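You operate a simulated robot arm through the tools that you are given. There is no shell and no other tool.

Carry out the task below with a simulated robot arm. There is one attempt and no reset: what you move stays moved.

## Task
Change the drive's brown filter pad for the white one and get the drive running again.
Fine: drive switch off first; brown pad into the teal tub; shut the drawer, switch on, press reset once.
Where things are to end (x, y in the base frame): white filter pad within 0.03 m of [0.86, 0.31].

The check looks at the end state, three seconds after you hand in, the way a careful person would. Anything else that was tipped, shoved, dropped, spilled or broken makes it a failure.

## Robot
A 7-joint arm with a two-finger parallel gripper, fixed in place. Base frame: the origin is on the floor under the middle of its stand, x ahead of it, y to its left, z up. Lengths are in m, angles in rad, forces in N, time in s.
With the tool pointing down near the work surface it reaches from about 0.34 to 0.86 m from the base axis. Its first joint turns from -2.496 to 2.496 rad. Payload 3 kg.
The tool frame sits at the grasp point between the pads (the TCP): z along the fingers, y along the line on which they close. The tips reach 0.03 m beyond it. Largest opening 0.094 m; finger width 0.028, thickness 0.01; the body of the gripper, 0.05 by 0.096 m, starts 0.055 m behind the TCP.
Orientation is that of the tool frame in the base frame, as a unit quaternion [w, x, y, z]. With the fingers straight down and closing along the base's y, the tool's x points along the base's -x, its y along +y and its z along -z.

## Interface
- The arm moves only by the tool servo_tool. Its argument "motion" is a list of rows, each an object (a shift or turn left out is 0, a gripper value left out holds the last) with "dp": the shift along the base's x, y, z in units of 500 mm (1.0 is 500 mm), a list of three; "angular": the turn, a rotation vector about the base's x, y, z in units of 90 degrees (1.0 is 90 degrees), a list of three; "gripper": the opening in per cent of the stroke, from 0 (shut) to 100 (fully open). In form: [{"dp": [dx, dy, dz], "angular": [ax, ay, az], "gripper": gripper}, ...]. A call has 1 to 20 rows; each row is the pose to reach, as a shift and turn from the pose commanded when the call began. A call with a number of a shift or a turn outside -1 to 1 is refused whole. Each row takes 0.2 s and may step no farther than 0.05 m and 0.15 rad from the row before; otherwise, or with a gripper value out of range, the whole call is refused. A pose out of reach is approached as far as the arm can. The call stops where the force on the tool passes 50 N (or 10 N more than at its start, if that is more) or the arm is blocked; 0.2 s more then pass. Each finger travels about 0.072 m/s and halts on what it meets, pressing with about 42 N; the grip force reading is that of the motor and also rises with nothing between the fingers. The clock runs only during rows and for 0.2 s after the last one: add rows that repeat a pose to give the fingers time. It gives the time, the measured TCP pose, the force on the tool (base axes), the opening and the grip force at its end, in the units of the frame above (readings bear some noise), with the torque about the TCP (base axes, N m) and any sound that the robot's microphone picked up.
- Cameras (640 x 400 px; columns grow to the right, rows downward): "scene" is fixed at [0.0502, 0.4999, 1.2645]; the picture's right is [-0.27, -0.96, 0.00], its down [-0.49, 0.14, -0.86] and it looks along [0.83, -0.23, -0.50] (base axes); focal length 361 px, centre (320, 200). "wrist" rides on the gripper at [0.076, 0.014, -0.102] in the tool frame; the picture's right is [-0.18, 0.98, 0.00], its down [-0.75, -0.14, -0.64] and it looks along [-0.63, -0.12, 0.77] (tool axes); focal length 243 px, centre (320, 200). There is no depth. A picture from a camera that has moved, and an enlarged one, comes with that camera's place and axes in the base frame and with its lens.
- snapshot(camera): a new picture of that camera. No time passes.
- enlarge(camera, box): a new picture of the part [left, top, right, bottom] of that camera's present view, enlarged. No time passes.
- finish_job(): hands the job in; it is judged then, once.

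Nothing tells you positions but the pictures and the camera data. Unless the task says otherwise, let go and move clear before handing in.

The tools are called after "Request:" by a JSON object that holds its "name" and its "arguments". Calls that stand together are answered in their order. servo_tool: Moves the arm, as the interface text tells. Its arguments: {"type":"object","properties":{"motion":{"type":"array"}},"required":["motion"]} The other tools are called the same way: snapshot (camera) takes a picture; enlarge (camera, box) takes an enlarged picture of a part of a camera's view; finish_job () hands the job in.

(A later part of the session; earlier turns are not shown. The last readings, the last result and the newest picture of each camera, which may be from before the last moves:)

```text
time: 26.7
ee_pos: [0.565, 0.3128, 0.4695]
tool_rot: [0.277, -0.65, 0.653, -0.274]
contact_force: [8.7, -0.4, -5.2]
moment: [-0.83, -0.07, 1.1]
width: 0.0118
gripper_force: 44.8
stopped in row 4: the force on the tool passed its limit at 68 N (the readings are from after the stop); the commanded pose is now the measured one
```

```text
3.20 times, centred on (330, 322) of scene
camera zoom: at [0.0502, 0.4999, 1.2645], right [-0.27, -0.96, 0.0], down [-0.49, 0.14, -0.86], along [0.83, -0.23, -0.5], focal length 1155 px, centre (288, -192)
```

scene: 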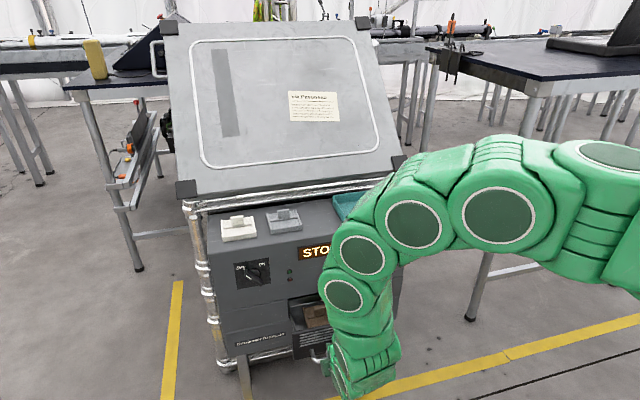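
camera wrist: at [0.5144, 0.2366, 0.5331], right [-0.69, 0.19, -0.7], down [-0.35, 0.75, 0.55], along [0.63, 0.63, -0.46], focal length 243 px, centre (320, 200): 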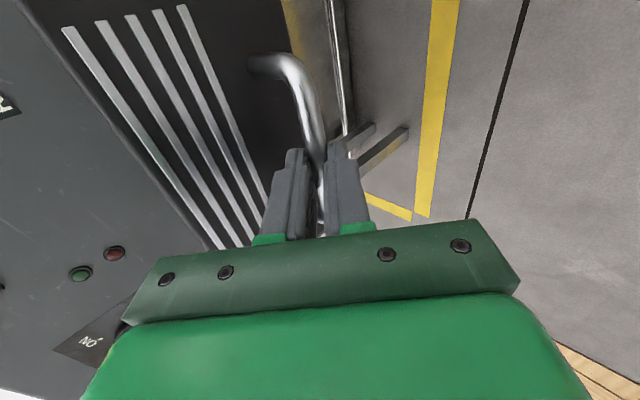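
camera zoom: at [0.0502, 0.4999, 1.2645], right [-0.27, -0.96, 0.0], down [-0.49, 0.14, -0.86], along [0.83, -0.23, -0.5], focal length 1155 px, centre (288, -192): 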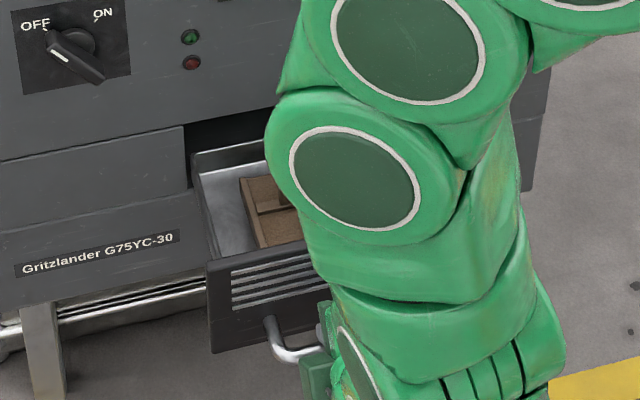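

The drawer hit its end stop at 15 cm of travel, so the brown pad should be near (0.71, 0.31). I'll release the handle, back out along the approach axis, and lift clear for a look.

Request:
{"name": "servo_tool", "arguments": {"motion": [{"dp": [0, 0, 0], "gripper": 38}, {"dp": [0, 0, 0], "gripper": 38}, {"dp": [-0.03, 0, 0.03], "gripper": 38}, {"dp": [-0.08, 0, 0.08], "gripper": 38}, {"dp": [-0.12, 0, 0.14], "gripper": 38}, {"dp": [-0.16, 0, 0.22], "gripper": 38}, {"dp": [-0.16, -0.02, 0.32], "gripper": 38}, {"dp": [-0.16, -0.06, 0.4], "gripper": 38}, {"dp": [-0.16, -0.1, 0.48], "gripper": 38}, {"dp": [-0.16, -0.14, 0.56], "gripper": 38}, {"dp": [-0.16, -0.18, 0.62], "gripper": 38}, {"dp": [-0.16, -0.18, 0.62], "gripper": 38}]}}

Request:
{"name": "snapshot", "arguments": {"camera": "scene"}}

Request:
{"name": "snapshot", "arguments": {"camera": "wrist"}}

Request:
{"name": "enlarge", "arguments": {"camera": "scene", "box": [230, 260, 430, 385]}}

```text
refused: row 7 steps farther than a row can; nothing moved
```

```text
taken
```

scene: 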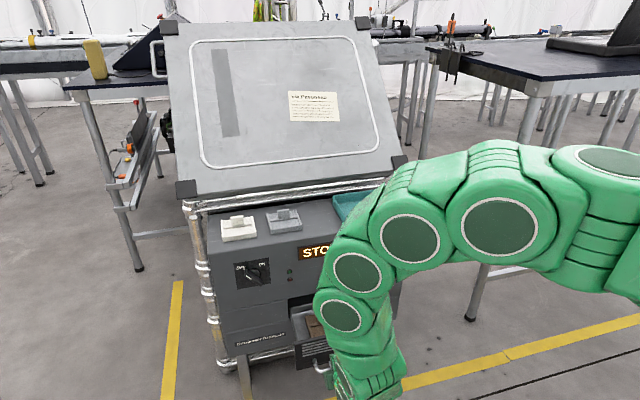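

```text
taken
camera wrist: at [0.4838, 0.2378, 0.5313], right [-0.68, 0.19, -0.7], down [-0.36, 0.75, 0.55], along [0.63, 0.63, -0.45], focal length 243 px, centre (320, 200)
```

wrist: 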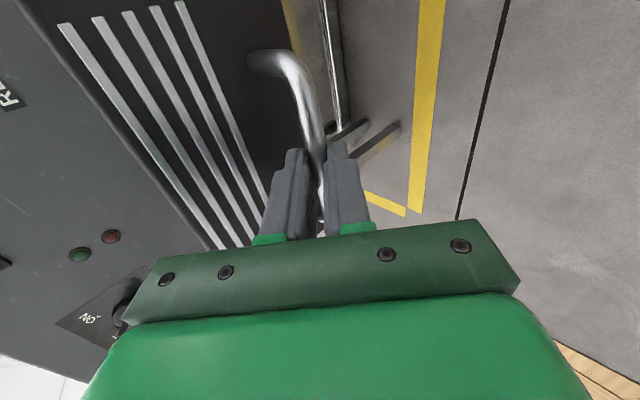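

```text
3.20 times, centred on (330, 322) of scene
camera zoom: at [0.0502, 0.4999, 1.2645], right [-0.27, -0.96, 0.0], down [-0.49, 0.14, -0.86], along [0.83, -0.23, -0.5], focal length 1155 px, centre (288, -192)
```

zoom: 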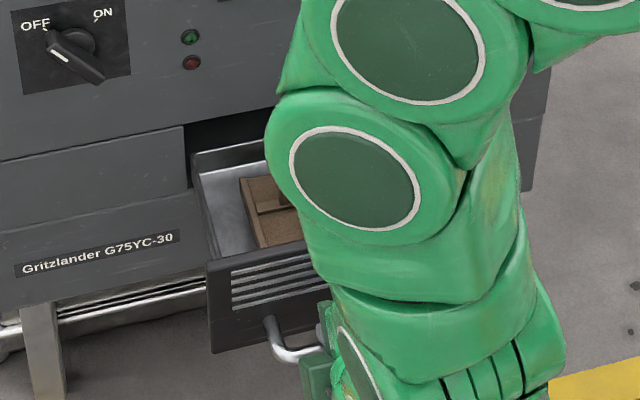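

One row stepped too far, so the call was refused and nothing moved. The drawer is still open with the handle gripped, so I'll resend the release and retreat with shorter steps.

Request:
{"name": "servo_tool", "arguments": {"motion": [{"dp": [0, 0, 0], "gripper": 38}, {"dp": [0, 0, 0], "gripper": 38}, {"dp": [-0.03, 0, 0.03], "gripper": 38}, {"dp": [-0.07, 0, 0.07], "gripper": 38}, {"dp": [-0.11, 0, 0.13], "gripper": 38}, {"dp": [-0.14, 0, 0.21], "gripper": 38}, {"dp": [-0.14, -0.02, 0.29], "gripper": 38}, {"dp": [-0.14, -0.06, 0.37], "gripper": 38}, {"dp": [-0.14, -0.1, 0.45], "gripper": 38}, {"dp": [-0.14, -0.14, 0.53], "gripper": 38}, {"dp": [-0.14, -0.18, 0.6], "gripper": 38}, {"dp": [-0.14, -0.18, 0.6], "gripper": 38}]}}

Request:
{"name": "snapshot", "arguments": {"camera": "scene"}}

Request:
{"name": "snapshot", "arguments": {"camera": "wrist"}}

Request:
{"name": "enlarge", "arguments": {"camera": "scene", "box": [230, 260, 430, 385]}}

```text
time: 29.3
ee_pos: [0.5252, 0.2555, 0.7497]
tool_rot: [0.275, -0.645, 0.656, -0.28]
contact_force: [0.2, 0.3, -0.3]
moment: [0.0, -0.03, 0.02]
width: 0.0358
gripper_force: 0.0
out of reach, approached as far as the arm can: row 10, 11, 12
```

```text
taken
```

scene: 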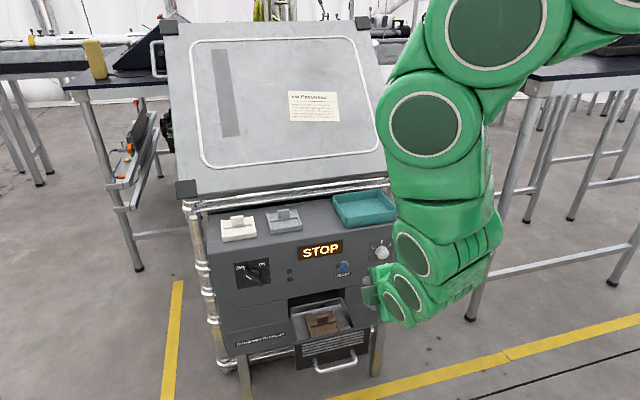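

```text
taken
camera wrist: at [0.4408, 0.1819, 0.8101], right [-0.68, 0.2, -0.71], down [-0.35, 0.76, 0.55], along [0.65, 0.62, -0.45], focal length 243 px, centre (320, 200)
```

wrist: 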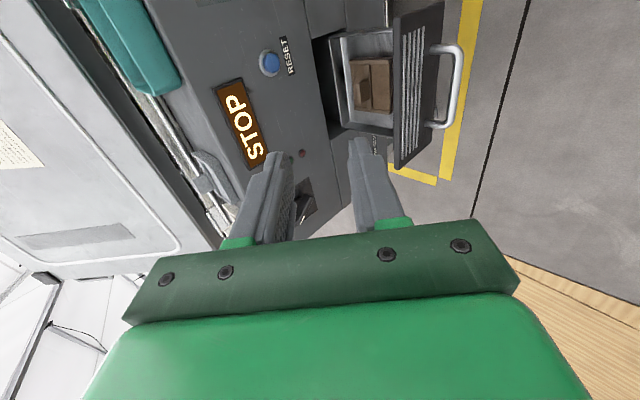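

```text
3.20 times, centred on (330, 322) of scene
camera zoom: at [0.0502, 0.4999, 1.2645], right [-0.27, -0.96, 0.0], down [-0.49, 0.14, -0.86], along [0.83, -0.23, -0.5], focal length 1155 px, centre (288, -192)
```

zoom: 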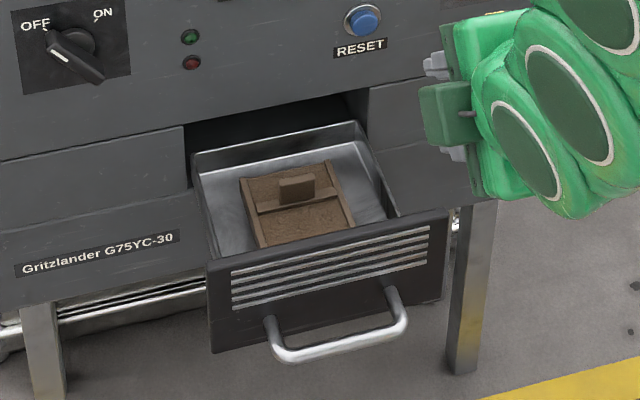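

The drawer is fully open and clear, with the brown pad and tab visible in a metal tray. I'll zoom both cameras to measure the pad.

Request:
{"name": "enlarge", "arguments": {"camera": "scene", "box": [285, 290, 375, 346]}}

Request:
{"name": "enlarge", "arguments": {"camera": "wrist", "box": [310, 0, 470, 100]}}

Request:
{"name": "enlarge", "arguments": {"camera": "wrist", "box": [310, 60, 470, 160]}}

```text
7.11 times, centred on (330, 318) of scene
camera zoom: at [0.0502, 0.4999, 1.2645], right [-0.27, -0.96, 0.0], down [-0.49, 0.14, -0.86], along [0.83, -0.23, -0.5], focal length 2568 px, centre (249, -639)
```

zoom: 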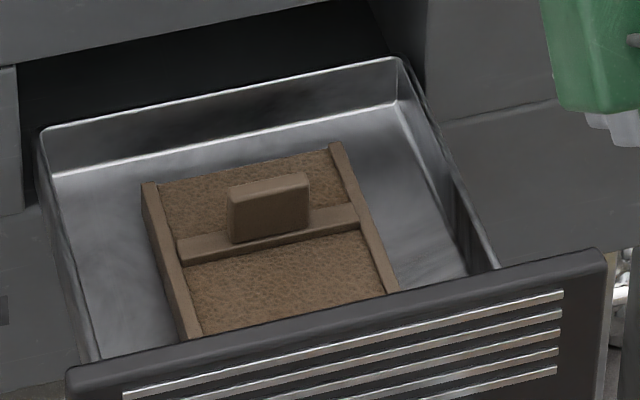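

```text
4.00 times, centred on (390, 50) of wrist
camera zoom: at [0.4408, 0.1819, 0.8101], right [-0.68, 0.2, -0.71], down [-0.35, 0.76, 0.55], along [0.65, 0.62, -0.45], focal length 970 px, centre (40, 800)
```

zoom: 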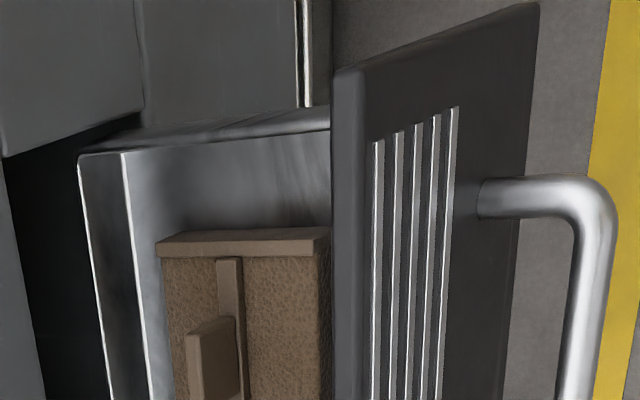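

```text
4.00 times, centred on (390, 110) of wrist
camera zoom: at [0.4408, 0.1819, 0.8101], right [-0.68, 0.2, -0.71], down [-0.35, 0.76, 0.55], along [0.65, 0.62, -0.45], focal length 970 px, centre (40, 560)
```

zoom: 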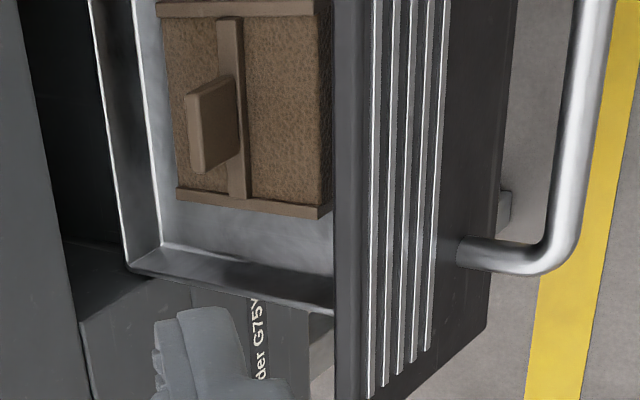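

My measurements:
- **Brown pad tab:** top at about (0.712, 0.306, 0.495), about 33 mm wide along y.
- **Drive top:** z≈0.722.
- **Tub:** centre at about (0.837, 0.152).
- **White pad:** about (0.845, 0.496).

I'll roll the gripper back so it closes along y, with a 25° forward lean that keeps the wrist away from the reset button.

Request:
{"name": "servo_tool", "arguments": {"motion": [{"dp": [0, 0, 0], "angular": [0.0532, 0.0163, -0.0734], "gripper": 75}, {"dp": [0, 0, 0], "angular": [0.1065, 0.0326, -0.1468], "gripper": 75}, {"dp": [0, 0, 0], "angular": [0.1597, 0.0489, -0.2201], "gripper": 75}, {"dp": [0, 0, 0.01], "angular": [0.2129, 0.0652, -0.2935], "gripper": 75}, {"dp": [0, 0, 0.02], "angular": [0.2662, 0.0815, -0.3669], "gripper": 75}, {"dp": [0, 0, 0.02], "angular": [0.3194, 0.0979, -0.4403], "gripper": 75}, {"dp": [0, 0, 0.02], "angular": [0.3727, 0.1142, -0.5137], "gripper": 75}, {"dp": [0, 0, 0.02], "angular": [0.4259, 0.1305, -0.5871], "gripper": 75}, {"dp": [0, 0, 0.02], "angular": [0.4791, 0.1468, -0.6604], "gripper": 75}, {"dp": [0, 0, 0.02], "angular": [0.5324, 0.1631, -0.7338], "gripper": 75}, {"dp": [0, 0, 0.02], "angular": [0.5856, 0.1794, -0.8072], "gripper": 75}, {"dp": [0, 0, 0.02], "angular": [0.5856, 0.1794, -0.8072], "gripper": 75}]}}

Request:
{"name": "snapshot", "arguments": {"camera": "wrist"}}

Request:
{"name": "snapshot", "arguments": {"camera": "scene"}}

```text
time: 31.9
ee_pos: [0.5248, 0.2562, 0.7562]
tool_rot: [0.223, -0.002, 0.975, 0.005]
contact_force: [0.2, 0.7, -0.7]
moment: [0.01, 0.01, -0.02]
width: 0.0705
gripper_force: 0.0
```

```text
taken
camera wrist: at [0.4115, 0.2703, 0.8152], right [0.16, 0.98, 0.09], down [0.4, -0.14, 0.9], along [0.9, -0.11, -0.42], focal length 243 px, centre (320, 200)
```

wrist: 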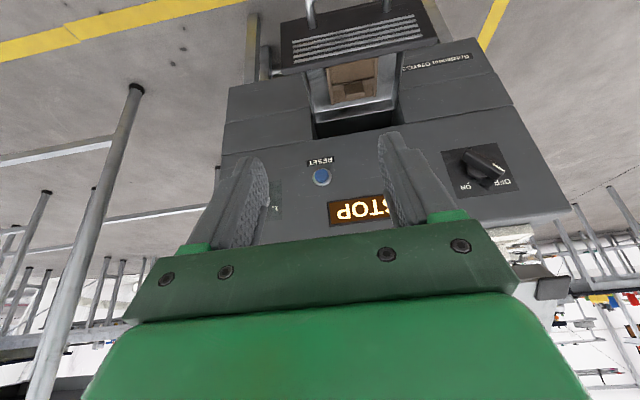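

```text
taken
```

scene: 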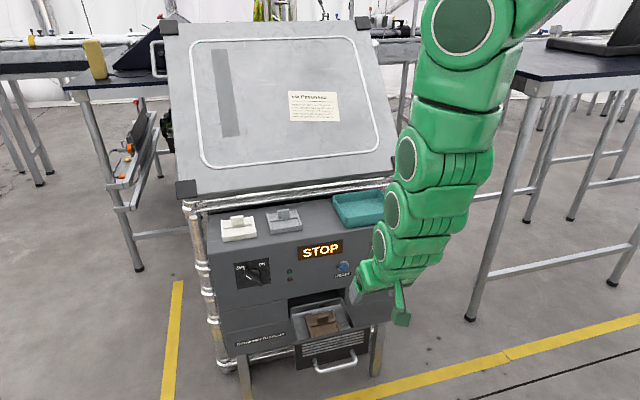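

The gripper now leans about 25° forward with the fingers open along y. I'll check the brown tab from this angle.

Request:
{"name": "enlarge", "arguments": {"camera": "wrist", "box": [280, 20, 440, 120]}}

```text
4.00 times, centred on (360, 70) of wrist
camera zoom: at [0.4115, 0.2703, 0.8152], right [0.16, 0.98, 0.09], down [0.4, -0.14, 0.9], along [0.9, -0.11, -0.42], focal length 970 px, centre (160, 720)
```

zoom: 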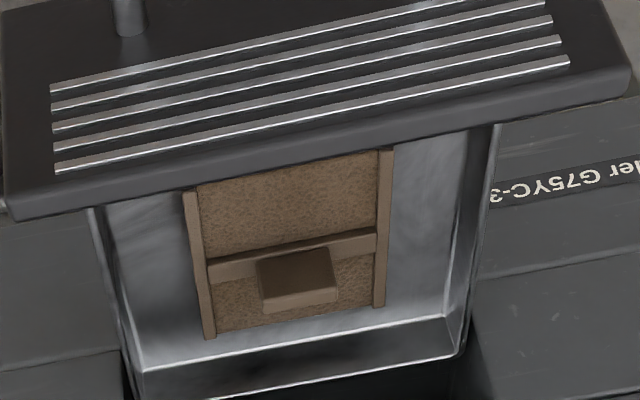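

This view confirms the tab at (0.714, 0.307). I'll hover above the drawer first.

Request:
{"name": "servo_tool", "arguments": {"motion": [{"dp": [0.066, 0.02, -0.04]}, {"dp": [0.132, 0.04, -0.09]}, {"dp": [0.198, 0.06, -0.15]}, {"dp": [0.264, 0.08, -0.21]}, {"dp": [0.33, 0.102, -0.272]}, {"dp": [0.33, 0.102, -0.272]}]}}

Request:
{"name": "snapshot", "arguments": {"camera": "wrist"}}

Request:
{"name": "snapshot", "arguments": {"camera": "scene"}}

```text
time: 33.3
ee_pos: [0.6877, 0.3051, 0.6165]
tool_rot: [0.223, -0.004, 0.975, 0.003]
contact_force: [0.8, -1.4, 0.4]
moment: [0.13, 0.09, 0.07]
width: 0.0704
gripper_force: 0.1
```

```text
taken
camera wrist: at [0.575, 0.3201, 0.676], right [0.16, 0.98, 0.08], down [0.4, -0.14, 0.91], along [0.9, -0.11, -0.42], focal length 243 px, centre (320, 200)
```

wrist: 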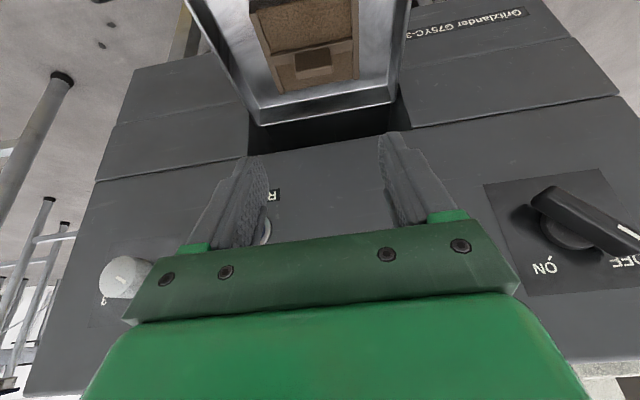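

```text
taken
```

scene: 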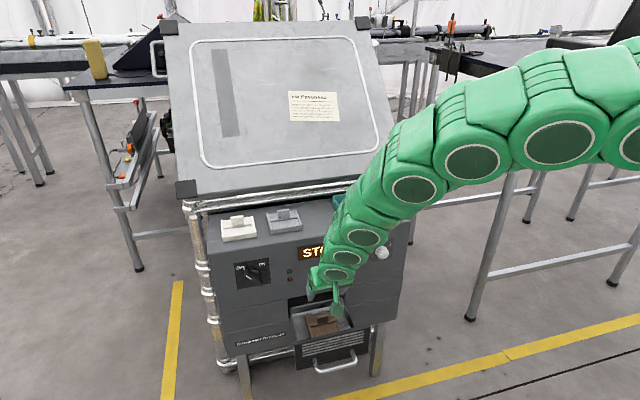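

I'm hovering above the open drawer. One more zoom to line up on the tab.

Request:
{"name": "enlarge", "arguments": {"camera": "wrist", "box": [230, 0, 420, 119]}}

Request:
{"name": "enlarge", "arguments": {"camera": "scene", "box": [270, 250, 400, 331]}}

```text
3.36 times, centred on (325, 60) of wrist
camera zoom: at [0.575, 0.3201, 0.676], right [0.16, 0.98, 0.08], down [0.4, -0.14, 0.91], along [0.9, -0.11, -0.42], focal length 816 px, centre (303, 672)
```

zoom: 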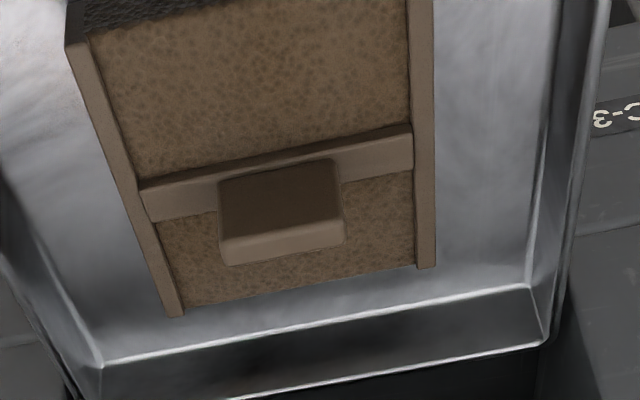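

```text
4.92 times, centred on (335, 290) of scene
camera zoom: at [0.0502, 0.4999, 1.2645], right [-0.27, -0.96, 0.0], down [-0.49, 0.14, -0.86], along [0.83, -0.23, -0.5], focal length 1778 px, centre (246, -246)
```

zoom: 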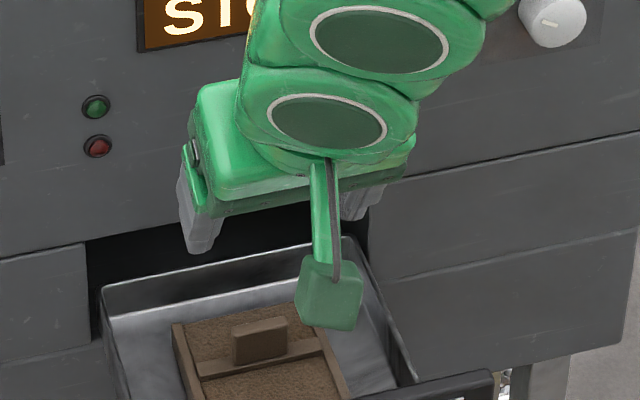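

The scene view shows the wrist camera is a solid cube on a stalk ahead of the gripper. At this lean it clears the drawer front by roughly 15 mm. The tab is at (0.714, 0.307), so I'll descend straight onto it.

Request:
{"name": "servo_tool", "arguments": {"motion": [{"dp": [0.012, 0.004, -0.05]}, {"dp": [0.022, 0.005, -0.1]}, {"dp": [0.03, 0.005, -0.15]}, {"dp": [0.036, 0.005, -0.19]}, {"dp": [0.036, 0.005, -0.22]}, {"dp": [0.036, 0.005, -0.22]}]}}

Request:
{"name": "snapshot", "arguments": {"camera": "wrist"}}

Request:
{"name": "enlarge", "arguments": {"camera": "scene", "box": [260, 260, 410, 354]}}

```text
time: 34.7
ee_pos: [0.7063, 0.3077, 0.509]
tool_rot: [0.223, -0.004, 0.975, 0.003]
contact_force: [-0.8, 0.9, 0.4]
moment: [0.03, -0.04, 0.03]
width: 0.0707
gripper_force: 0.1
```

```text
taken
camera wrist: at [0.5941, 0.3211, 0.5685], right [0.16, 0.98, 0.09], down [0.4, -0.14, 0.91], along [0.9, -0.11, -0.42], focal length 243 px, centre (320, 200)
```

wrist: 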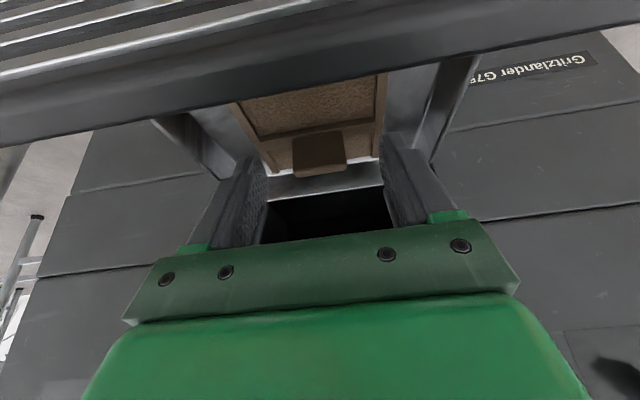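

```text
4.26 times, centred on (335, 307) of scene
camera zoom: at [0.0502, 0.4999, 1.2645], right [-0.27, -0.96, 0.0], down [-0.49, 0.14, -0.86], along [0.83, -0.23, -0.5], focal length 1536 px, centre (256, -255)
```

zoom: 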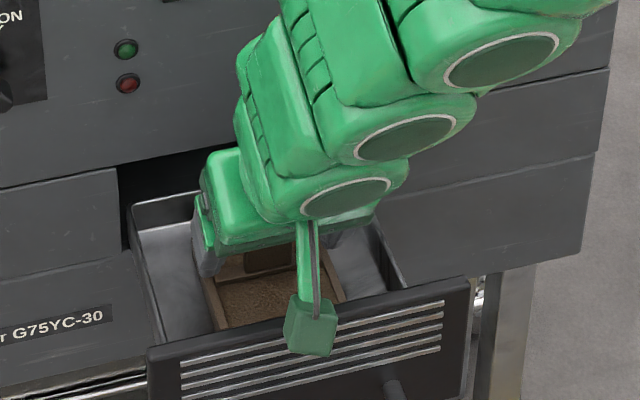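

The tab is between the open fingers. Closing on it now.

Request:
{"name": "servo_tool", "arguments": {"motion": [{"gripper": 45}, {"gripper": 20}, {"gripper": 0}, {"gripper": 0}, {"gripper": 0}]}}

Request:
{"name": "snapshot", "arguments": {"camera": "wrist"}}

```text
time: 35.9
ee_pos: [0.707, 0.3074, 0.509]
tool_rot: [0.223, -0.003, 0.975, 0.003]
contact_force: [-0.5, 0.7, -0.7]
moment: [-0.03, 0.01, 0.03]
width: 0.0308
gripper_force: 42.5
```

```text
taken
camera wrist: at [0.594, 0.3212, 0.5686], right [0.16, 0.98, 0.09], down [0.4, -0.14, 0.91], along [0.9, -0.11, -0.42], focal length 243 px, centre (320, 200)
```

wrist: 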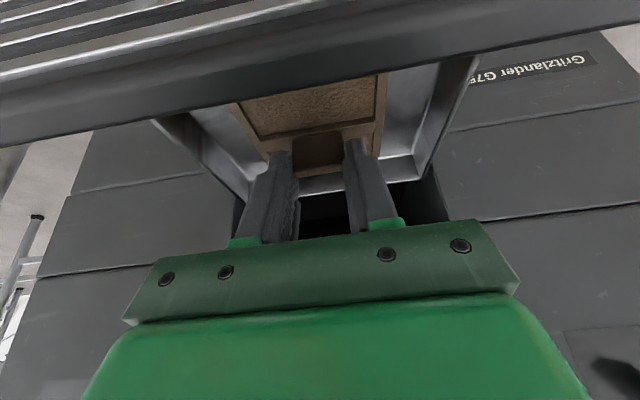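

The grip holds at 31 mm. I'll lift the pad straight up out of the tray, then ease back from the panel.

Request:
{"name": "servo_tool", "arguments": {"motion": [{"dp": [0, 0, 0.03]}, {"dp": [0, 0, 0.07]}, {"dp": [0, 0, 0.13]}, {"dp": [-0.01, 0, 0.19]}, {"dp": [-0.03, 0, 0.26]}, {"dp": [-0.06, -0.01, 0.34]}, {"dp": [-0.08, -0.03, 0.42]}, {"dp": [-0.1, -0.05, 0.5]}, {"dp": [-0.1, -0.08, 0.58]}, {"dp": [-0.1, -0.12, 0.65]}, {"dp": [-0.1, -0.16, 0.71]}, {"dp": [-0.1, -0.16, 0.71]}]}}

Request:
{"name": "snapshot", "arguments": {"camera": "wrist"}}

Request:
{"name": "snapshot", "arguments": {"camera": "scene"}}

```text
time: 38.5
ee_pos: [0.6562, 0.2286, 0.8668]
tool_rot: [0.224, -0.003, 0.975, 0.003]
contact_force: [0.6, 0.3, -1.1]
moment: [0.02, -0.01, 0.04]
width: 0.0306
gripper_force: 42.2
```

```text
taken
camera wrist: at [0.5436, 0.2432, 0.9256], right [0.16, 0.98, 0.09], down [0.4, -0.14, 0.91], along [0.9, -0.11, -0.42], focal length 243 px, centre (320, 200)
```

wrist: 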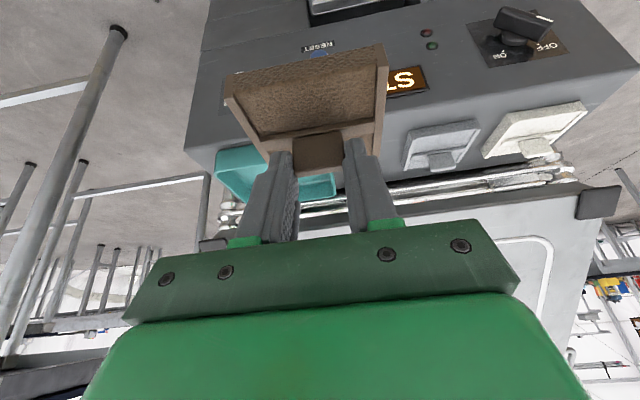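

```text
taken
```

scene: 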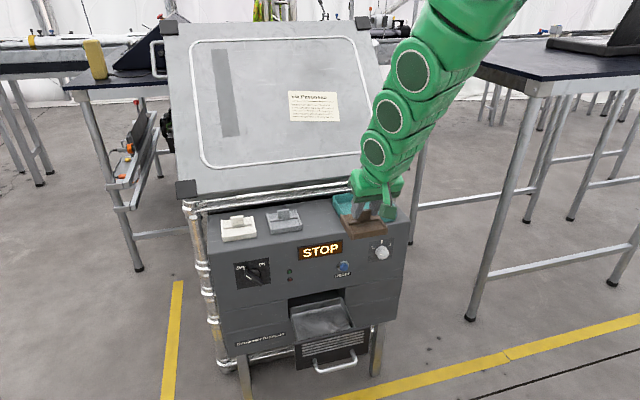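

The brown pad is held level above everything. From here I'll measure the tub and the white pad more accurately.

Request:
{"name": "enlarge", "arguments": {"camera": "wrist", "box": [390, 80, 610, 218]}}

Request:
{"name": "enlarge", "arguments": {"camera": "wrist", "box": [190, 120, 360, 226]}}

Request:
{"name": "enlarge", "arguments": {"camera": "scene", "box": [315, 170, 425, 239]}}

```text
2.90 times, centred on (500, 149) of wrist
camera zoom: at [0.5436, 0.2432, 0.9256], right [0.16, 0.98, 0.09], down [0.4, -0.14, 0.91], along [0.9, -0.11, -0.42], focal length 703 px, centre (-202, 348)
```

zoom: 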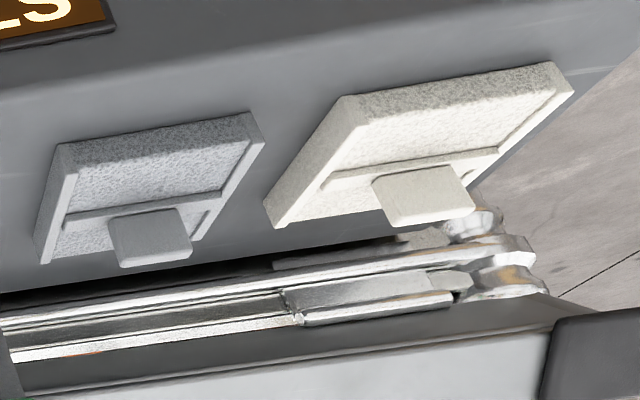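

```text
3.76 times, centred on (275, 173) of wrist
camera zoom: at [0.5436, 0.2432, 0.9256], right [0.16, 0.98, 0.09], down [0.4, -0.14, 0.91], along [0.9, -0.11, -0.42], focal length 913 px, centre (489, 302)
```

zoom: 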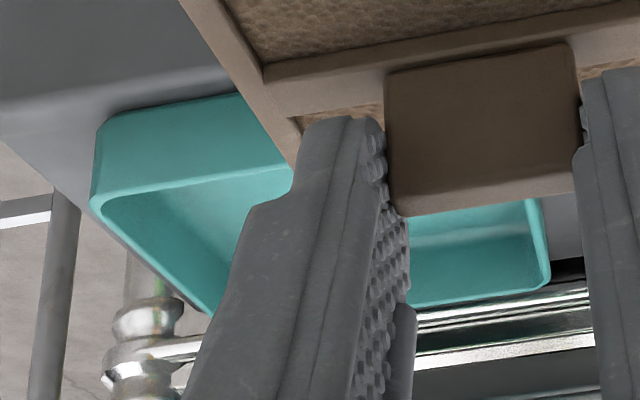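

```text
5.80 times, centred on (370, 204) of scene
camera zoom: at [0.0502, 0.4999, 1.2645], right [-0.27, -0.96, 0.0], down [-0.49, 0.14, -0.86], along [0.83, -0.23, -0.5], focal length 2093 px, centre (30, 174)
```

zoom: 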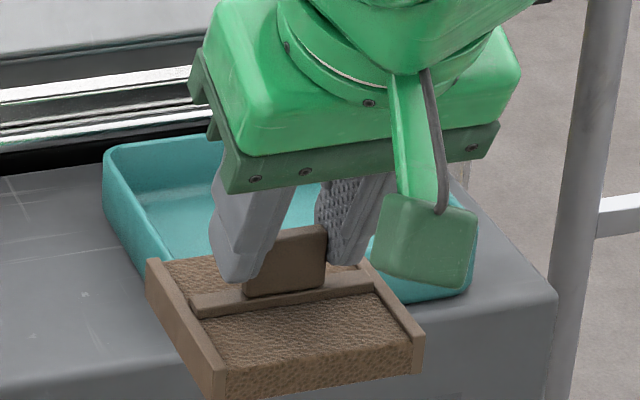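

The tub refines to x 0.786–0.897, y 0.081–0.226 with its rim at z≈0.757, so its centre is about (0.841, 0.153). I'll carry the pad over it at height.

Request:
{"name": "servo_tool", "arguments": {"motion": [{"dp": [0.06, -0.03, 0]}, {"dp": [0.13, -0.06, 0]}, {"dp": [0.2, -0.09, 0]}, {"dp": [0.27, -0.12, 0]}, {"dp": [0.32, -0.14, 0]}, {"dp": [0.356, -0.151, 0]}, {"dp": [0.356, -0.151, 0]}]}}

Request:
{"name": "snapshot", "arguments": {"camera": "wrist"}}

Request:
{"name": "enlarge", "arguments": {"camera": "scene", "box": [305, 150, 435, 231]}}

```text
time: 40.1
ee_pos: [0.8358, 0.1548, 0.863]
tool_rot: [0.223, -0.004, 0.975, 0.004]
contact_force: [0.6, 0.1, -0.8]
moment: [-0.01, -0.02, 0.01]
width: 0.0307
gripper_force: 42.2
```

```text
taken
camera wrist: at [0.7243, 0.17, 0.9223], right [0.16, 0.98, 0.09], down [0.4, -0.14, 0.91], along [0.9, -0.11, -0.42], focal length 243 px, centre (320, 200)
```

wrist: 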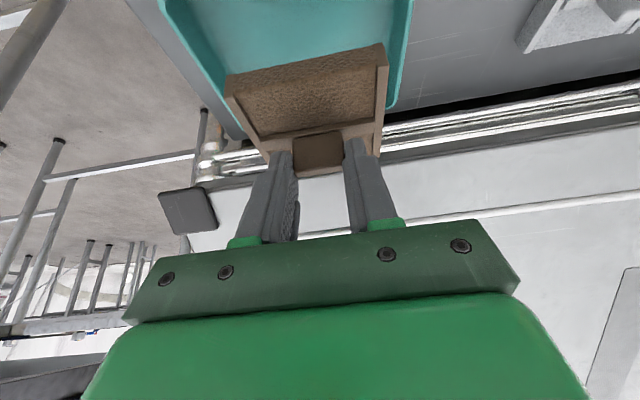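

```text
4.92 times, centred on (370, 190) of scene
camera zoom: at [0.0502, 0.4999, 1.2645], right [-0.27, -0.96, 0.0], down [-0.49, 0.14, -0.86], along [0.83, -0.23, -0.5], focal length 1778 px, centre (74, 247)
```

zoom: 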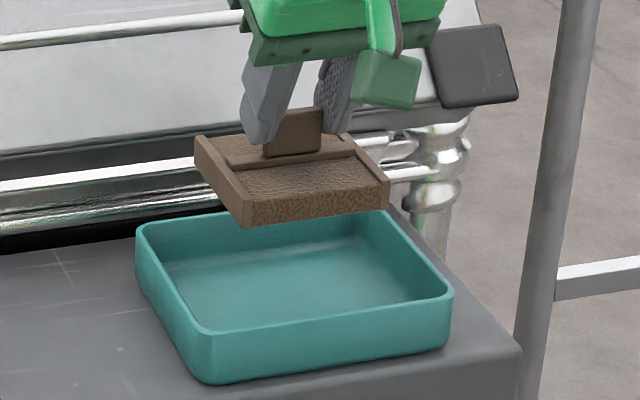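

The pad's body reads x≈0.815–0.887, so I'll shift it 12 mm toward the robot to centre it in the tub, then lower it close to the floor.

Request:
{"name": "servo_tool", "arguments": {"motion": [{"dp": [-0.024, -0.004, 0]}, {"dp": [-0.024, -0.004, -0.04]}, {"dp": [-0.024, -0.004, -0.08]}, {"dp": [-0.024, -0.004, -0.11]}, {"dp": [-0.024, -0.004, -0.13]}, {"dp": [-0.024, -0.004, -0.13]}]}}

Request:
{"name": "enlarge", "arguments": {"camera": "scene", "box": [305, 160, 435, 241]}}

Request:
{"name": "snapshot", "arguments": {"camera": "wrist"}}

```text
time: 41.5
ee_pos: [0.8232, 0.1529, 0.7978]
tool_rot: [0.223, -0.004, 0.975, 0.003]
contact_force: [0.0, 0.0, -0.9]
moment: [-0.04, 0.02, -0.01]
width: 0.0309
gripper_force: 42.2
```

```text
4.92 times, centred on (370, 200) of scene
camera zoom: at [0.0502, 0.4999, 1.2645], right [-0.27, -0.96, 0.0], down [-0.49, 0.14, -0.86], along [0.83, -0.23, -0.5], focal length 1778 px, centre (74, 198)
```

zoom: 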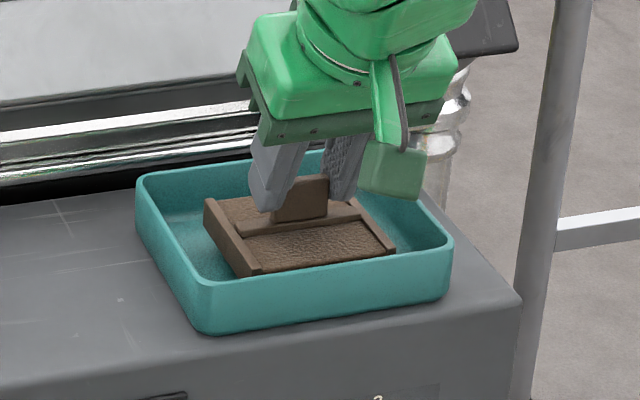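

```text
taken
camera wrist: at [0.711, 0.1666, 0.857], right [0.16, 0.98, 0.09], down [0.4, -0.14, 0.91], along [0.9, -0.11, -0.42], focal length 243 px, centre (320, 200)
```

wrist: 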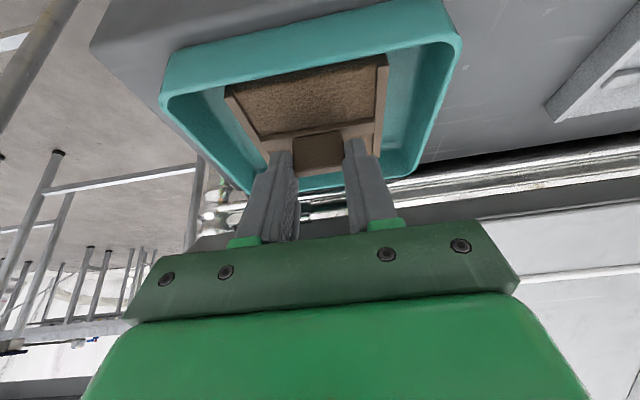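

The pad is inside the tub walls and not yet touching the floor. I'll lower it a few millimetres at a time.

Request:
{"name": "servo_tool", "arguments": {"motion": [{"dp": [0, 0, -0.006]}, {"dp": [0, 0, -0.01]}]}}

```text
time: 42.1
ee_pos: [0.8242, 0.1528, 0.7935]
tool_rot: [0.223, -0.003, 0.975, 0.004]
contact_force: [-0.8, 0.1, -0.9]
moment: [-0.01, 0.02, -0.02]
width: 0.0309
gripper_force: 41.2
```

Request:
{"name": "servo_tool", "arguments": {"motion": [{"dp": [0, 0, -0.004]}, {"dp": [0, 0, -0.008]}]}}

```text
time: 42.7
ee_pos: [0.8242, 0.1513, 0.7898]
tool_rot: [0.223, -0.003, 0.975, 0.004]
contact_force: [1.1, -0.3, -0.2]
moment: [0.02, -0.03, 0.02]
width: 0.0306
gripper_force: 41.6
```

No contact yet. A few more millimetres.

Request:
{"name": "servo_tool", "arguments": {"motion": [{"dp": [0, 0, -0.003]}, {"dp": [0, 0, -0.006]}]}}

Request:
{"name": "enlarge", "arguments": {"camera": "scene", "box": [325, 180, 415, 236]}}

```text
time: 43.3
ee_pos: [0.8234, 0.1524, 0.7868]
tool_rot: [0.224, -0.003, 0.975, 0.003]
contact_force: [0.2, -0.5, -0.1]
moment: [0.02, 0.01, 0.01]
width: 0.0308
gripper_force: 42.3
```

```text
7.11 times, centred on (370, 208) of scene
camera zoom: at [0.0502, 0.4999, 1.2645], right [-0.27, -0.96, 0.0], down [-0.49, 0.14, -0.86], along [0.83, -0.23, -0.5], focal length 2568 px, centre (-36, 143)
```

zoom: 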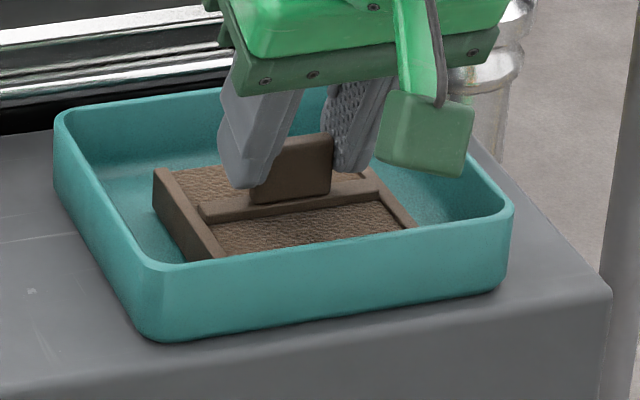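

Still free, and visually very near the tub floor. Continuing down gently.

Request:
{"name": "servo_tool", "arguments": {"motion": [{"dp": [0, 0, -0.003]}, {"dp": [0, 0, -0.006]}]}}

```text
time: 43.9
ee_pos: [0.8241, 0.1529, 0.7848]
tool_rot: [0.224, -0.003, 0.975, 0.003]
contact_force: [-1.7, 1.0, 9.1]
moment: [-0.22, 0.0, -0.04]
width: 0.0306
gripper_force: 41.8
```

The pad has touched down at 9 N. I'll open the fingers and lift straight up.

Request:
{"name": "servo_tool", "arguments": {"motion": [{"dp": [0, 0, 0.002], "gripper": 50}, {"dp": [0, 0, 0.002], "gripper": 65}, {"dp": [0, 0, 0.002], "gripper": 65}, {"dp": [-0.01, 0, 0.03], "gripper": 65}, {"dp": [-0.03, 0, 0.08], "gripper": 65}, {"dp": [-0.06, 0, 0.16], "gripper": 65}, {"dp": [-0.1, 0, 0.22], "gripper": 65}, {"dp": [-0.14, 0, 0.28], "gripper": 65}, {"dp": [-0.14, 0, 0.28], "gripper": 65}]}}

Request:
{"name": "snapshot", "arguments": {"camera": "scene"}}

Request:
{"name": "enlarge", "arguments": {"camera": "scene", "box": [200, 160, 430, 304]}}

Request:
{"name": "snapshot", "arguments": {"camera": "wrist"}}

```text
time: 45.9
ee_pos: [0.7515, 0.1508, 0.9238]
tool_rot: [0.223, -0.002, 0.975, 0.004]
contact_force: [0.5, 0.1, 0.2]
moment: [0.0, 0.01, -0.02]
width: 0.0608
gripper_force: 0.1
```

```text
taken
```

scene: 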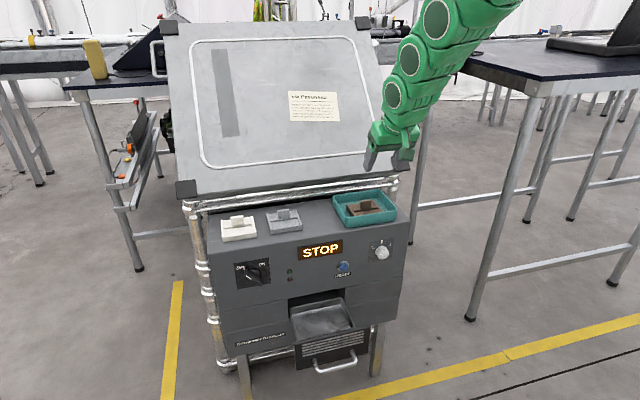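

```text
2.78 times, centred on (315, 232) of scene
camera zoom: at [0.0502, 0.4999, 1.2645], right [-0.27, -0.96, 0.0], down [-0.49, 0.14, -0.86], along [0.83, -0.23, -0.5], focal length 1003 px, centre (334, 111)
```

zoom: 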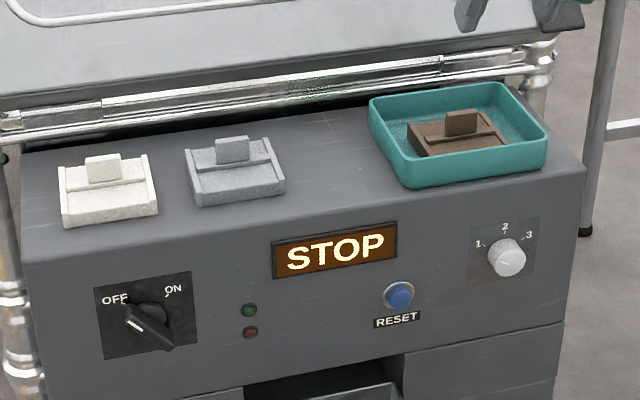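

```text
taken
camera wrist: at [0.6399, 0.1651, 0.9842], right [0.16, 0.98, 0.08], down [0.4, -0.14, 0.91], along [0.9, -0.11, -0.42], focal length 243 px, centre (320, 200)
```

wrist: 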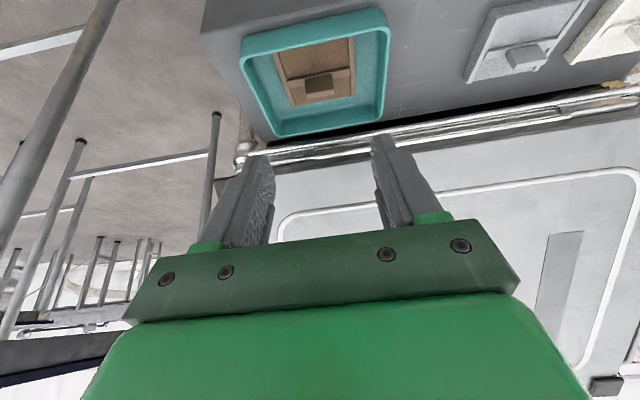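

The brown pad lies flat in the teal tub and nothing else has moved. Next I'll move in front of and above the white pad, leaning the tool to about 40° to get the reach.

Request:
{"name": "servo_tool", "arguments": {"motion": [{"dp": [-0.02, 0.08, 0], "angular": [0, -0.02, 0], "gripper": 70}, {"dp": [-0.04, 0.16, 0], "angular": [0, -0.04, 0], "gripper": 70}, {"dp": [-0.06, 0.24, 0], "angular": [0, -0.06, 0], "gripper": 70}, {"dp": [-0.08, 0.32, 0], "angular": [0, -0.08, 0], "gripper": 70}, {"dp": [-0.1, 0.4, -0.01], "angular": [0, -0.1, 0], "gripper": 70}, {"dp": [-0.11, 0.48, -0.02], "angular": [0, -0.12, 0], "gripper": 70}, {"dp": [-0.12, 0.56, -0.03], "angular": [0, -0.14, 0], "gripper": 70}, {"dp": [-0.12, 0.64, -0.05], "angular": [0, -0.158, 0], "gripper": 70}, {"dp": [-0.12, 0.68, -0.05], "angular": [0, -0.158, 0], "gripper": 70}, {"dp": [-0.12, 0.68, -0.05], "angular": [0, -0.158, 0], "gripper": 70}]}}

Request:
{"name": "snapshot", "arguments": {"camera": "wrist"}}

Request:
{"name": "snapshot", "arguments": {"camera": "scene"}}

```text
time: 48.1
ee_pos: [0.6929, 0.4912, 0.9005]
tool_rot: [0.341, -0.003, 0.94, 0.004]
contact_force: [-0.1, 0.1, -0.1]
moment: [0.01, -0.01, 0.03]
width: 0.0656
gripper_force: 0.1
```

```text
taken
camera wrist: at [0.5694, 0.5063, 0.9305], right [0.13, 0.98, 0.12], down [0.17, -0.14, 0.98], along [0.98, -0.11, -0.18], focal length 243 px, centre (320, 200)
```

wrist: 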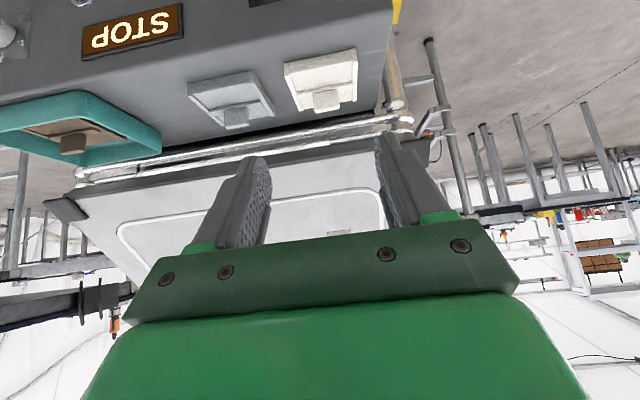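

```text
taken
```

scene: 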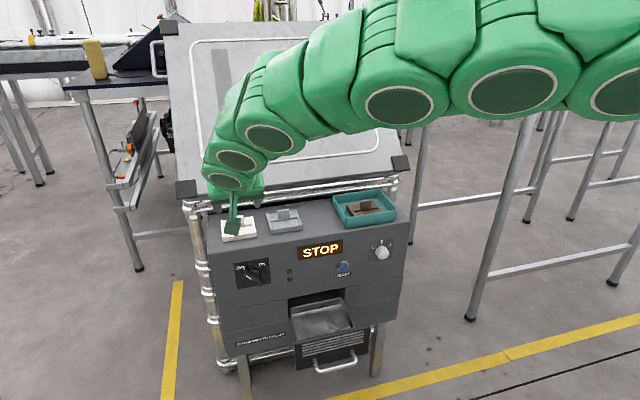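

The pose is reached with the white pad in clear view. Zooming to measure its tab.

Request:
{"name": "enlarge", "arguments": {"camera": "wrist", "box": [260, 40, 380, 115]}}

Request:
{"name": "enlarge", "arguments": {"camera": "scene", "box": [200, 180, 320, 255]}}

```text
5.33 times, centred on (320, 78) of wrist
camera zoom: at [0.5694, 0.5063, 0.9305], right [0.13, 0.98, 0.12], down [0.17, -0.14, 0.98], along [0.98, -0.11, -0.18], focal length 1294 px, centre (320, 853)
```

zoom: 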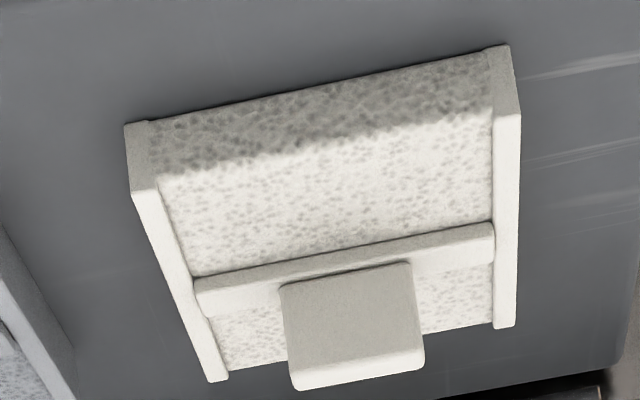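

```text
5.33 times, centred on (260, 218) of scene
camera zoom: at [0.0502, 0.4999, 1.2645], right [-0.27, -0.96, 0.0], down [-0.49, 0.14, -0.86], along [0.83, -0.23, -0.5], focal length 1926 px, centre (640, 107)
```

zoom: 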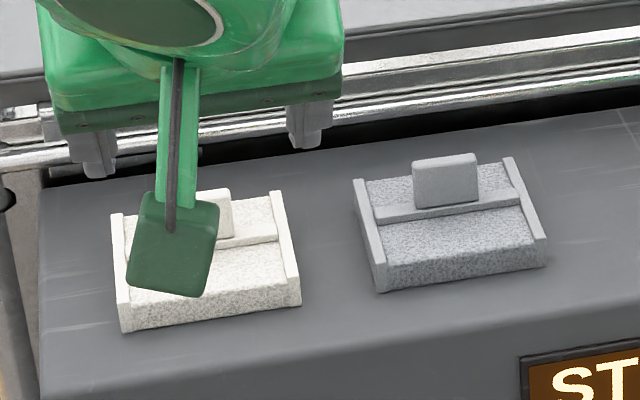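

The white pad's front edge is at x≈0.810, y 0.457–0.539, and its tab is centred near (0.845, 0.497) with the top at z≈0.768. I'll move to a hover just above and in front of the tab to test reach.

Request:
{"name": "servo_tool", "arguments": {"motion": [{"dp": [0.06, 0.003, -0.02], "gripper": 60}, {"dp": [0.12, 0.006, -0.05], "gripper": 60}, {"dp": [0.18, 0.009, -0.09], "gripper": 60}, {"dp": [0.22, 0.011, -0.11], "gripper": 60}, {"dp": [0.244, 0.012, -0.12], "gripper": 60}, {"dp": [0.244, 0.012, -0.12], "gripper": 60}]}}

Request:
{"name": "snapshot", "arguments": {"camera": "wrist"}}

Request:
{"name": "snapshot", "arguments": {"camera": "scene"}}

```text
time: 49.5
ee_pos: [0.8154, 0.4977, 0.837]
tool_rot: [0.342, -0.004, 0.94, 0.003]
contact_force: [-0.6, -0.1, 0.2]
moment: [-0.02, 0.0, -0.02]
width: 0.0568
gripper_force: 0.1
```

```text
taken
camera wrist: at [0.6914, 0.5124, 0.8662], right [0.13, 0.98, 0.12], down [0.17, -0.14, 0.98], along [0.98, -0.11, -0.18], focal length 243 px, centre (320, 200)
```

wrist: 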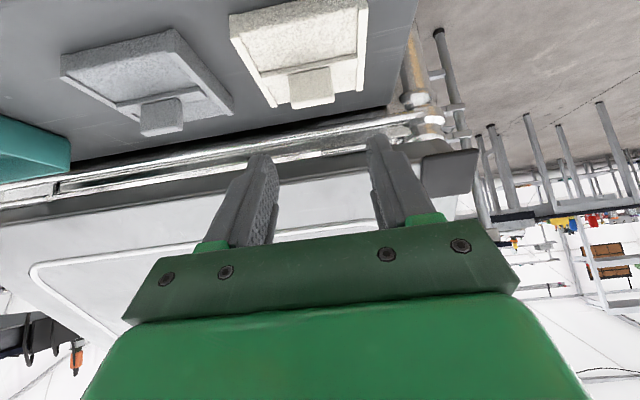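

```text
taken
```

scene: 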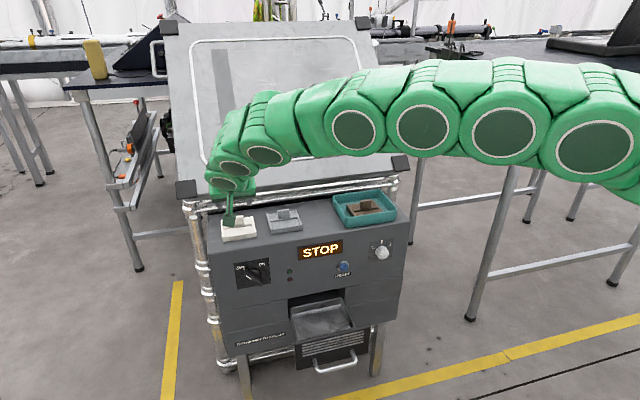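

The hover is reached with the tab between the finger lines. One more zoom before descending.

Request:
{"name": "enlarge", "arguments": {"camera": "wrist", "box": [220, 30, 400, 142]}}

```text
3.56 times, centred on (310, 86) of wrist
camera zoom: at [0.6914, 0.5124, 0.8662], right [0.13, 0.98, 0.12], down [0.17, -0.14, 0.98], along [0.98, -0.11, -0.18], focal length 863 px, centre (356, 605)
```

zoom: 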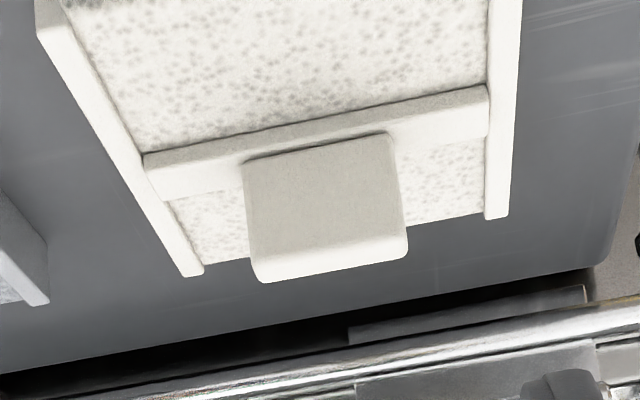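

The tab is confirmed at (0.8455, 0.498). Descending to the grasp height.

Request:
{"name": "servo_tool", "arguments": {"motion": [{"dp": [0.014, 0, -0.03]}, {"dp": [0.026, 0, -0.06]}, {"dp": [0.034, 0, -0.09]}, {"dp": [0.034, 0, -0.11]}, {"dp": [0.034, 0, -0.11]}]}}

Request:
{"name": "snapshot", "arguments": {"camera": "wrist"}}

Request:
{"name": "enlarge", "arguments": {"camera": "scene", "box": [190, 170, 320, 251]}}

```text
time: 50.7
ee_pos: [0.8325, 0.4997, 0.7826]
tool_rot: [0.342, -0.004, 0.94, 0.003]
contact_force: [-0.8, -0.6, -0.5]
moment: [-0.01, -0.01, 0.0]
width: 0.0563
gripper_force: 0.1
```

```text
taken
camera wrist: at [0.7101, 0.5129, 0.8117], right [0.13, 0.98, 0.12], down [0.17, -0.14, 0.98], along [0.98, -0.11, -0.18], focal length 243 px, centre (320, 200)
```

wrist: 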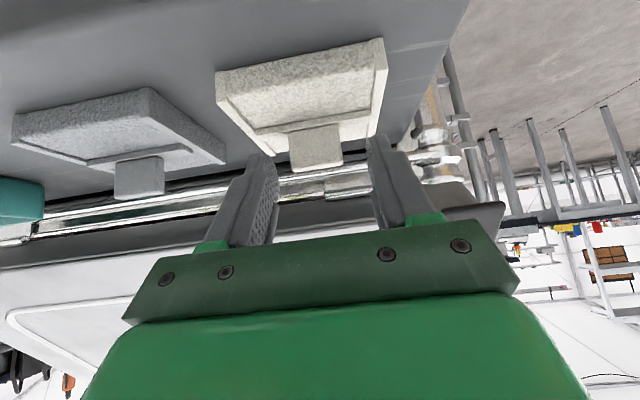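

```text
4.92 times, centred on (255, 210) of scene
camera zoom: at [0.0502, 0.4999, 1.2645], right [-0.27, -0.96, 0.0], down [-0.49, 0.14, -0.86], along [0.83, -0.23, -0.5], focal length 1778 px, centre (640, 148)
```

zoom: 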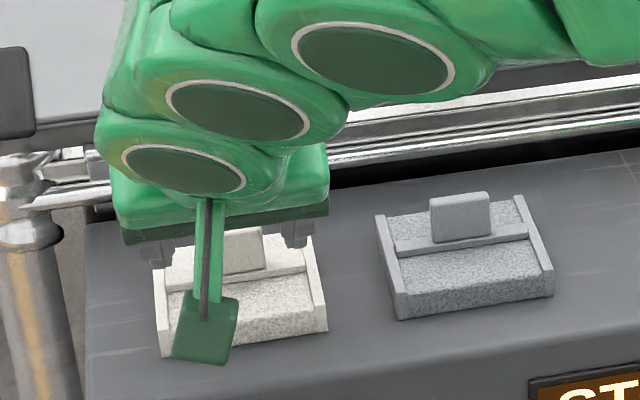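

The fingers straddle the white tab. Closing.

Request:
{"name": "servo_tool", "arguments": {"motion": [{"dp": [0, -0.002, 0], "gripper": 42}, {"dp": [0, -0.003, 0], "gripper": 20}, {"dp": [0, -0.003, 0], "gripper": 0}, {"dp": [0, -0.003, 0], "gripper": 0}, {"dp": [0, -0.003, 0], "gripper": 0}]}}

Request:
{"name": "snapshot", "arguments": {"camera": "wrist"}}

```text
time: 51.9
ee_pos: [0.8322, 0.4973, 0.7829]
tool_rot: [0.342, -0.004, 0.94, 0.003]
contact_force: [-0.2, 0.0, 0.0]
moment: [0.0, -0.02, -0.01]
width: 0.0306
gripper_force: 42.5
```

```text
taken
camera wrist: at [0.7089, 0.511, 0.8127], right [0.13, 0.98, 0.12], down [0.17, -0.14, 0.98], along [0.98, -0.11, -0.18], focal length 243 px, centre (320, 200)
```

wrist: 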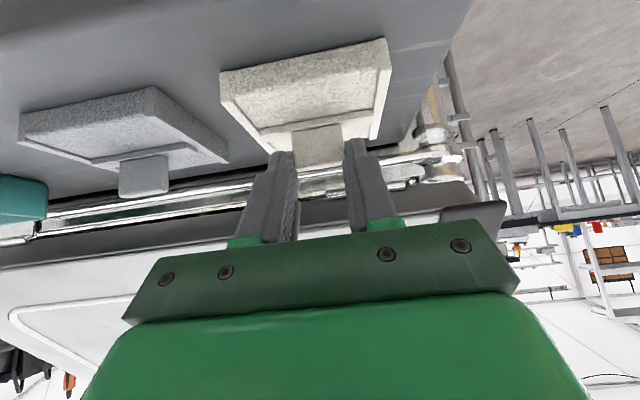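

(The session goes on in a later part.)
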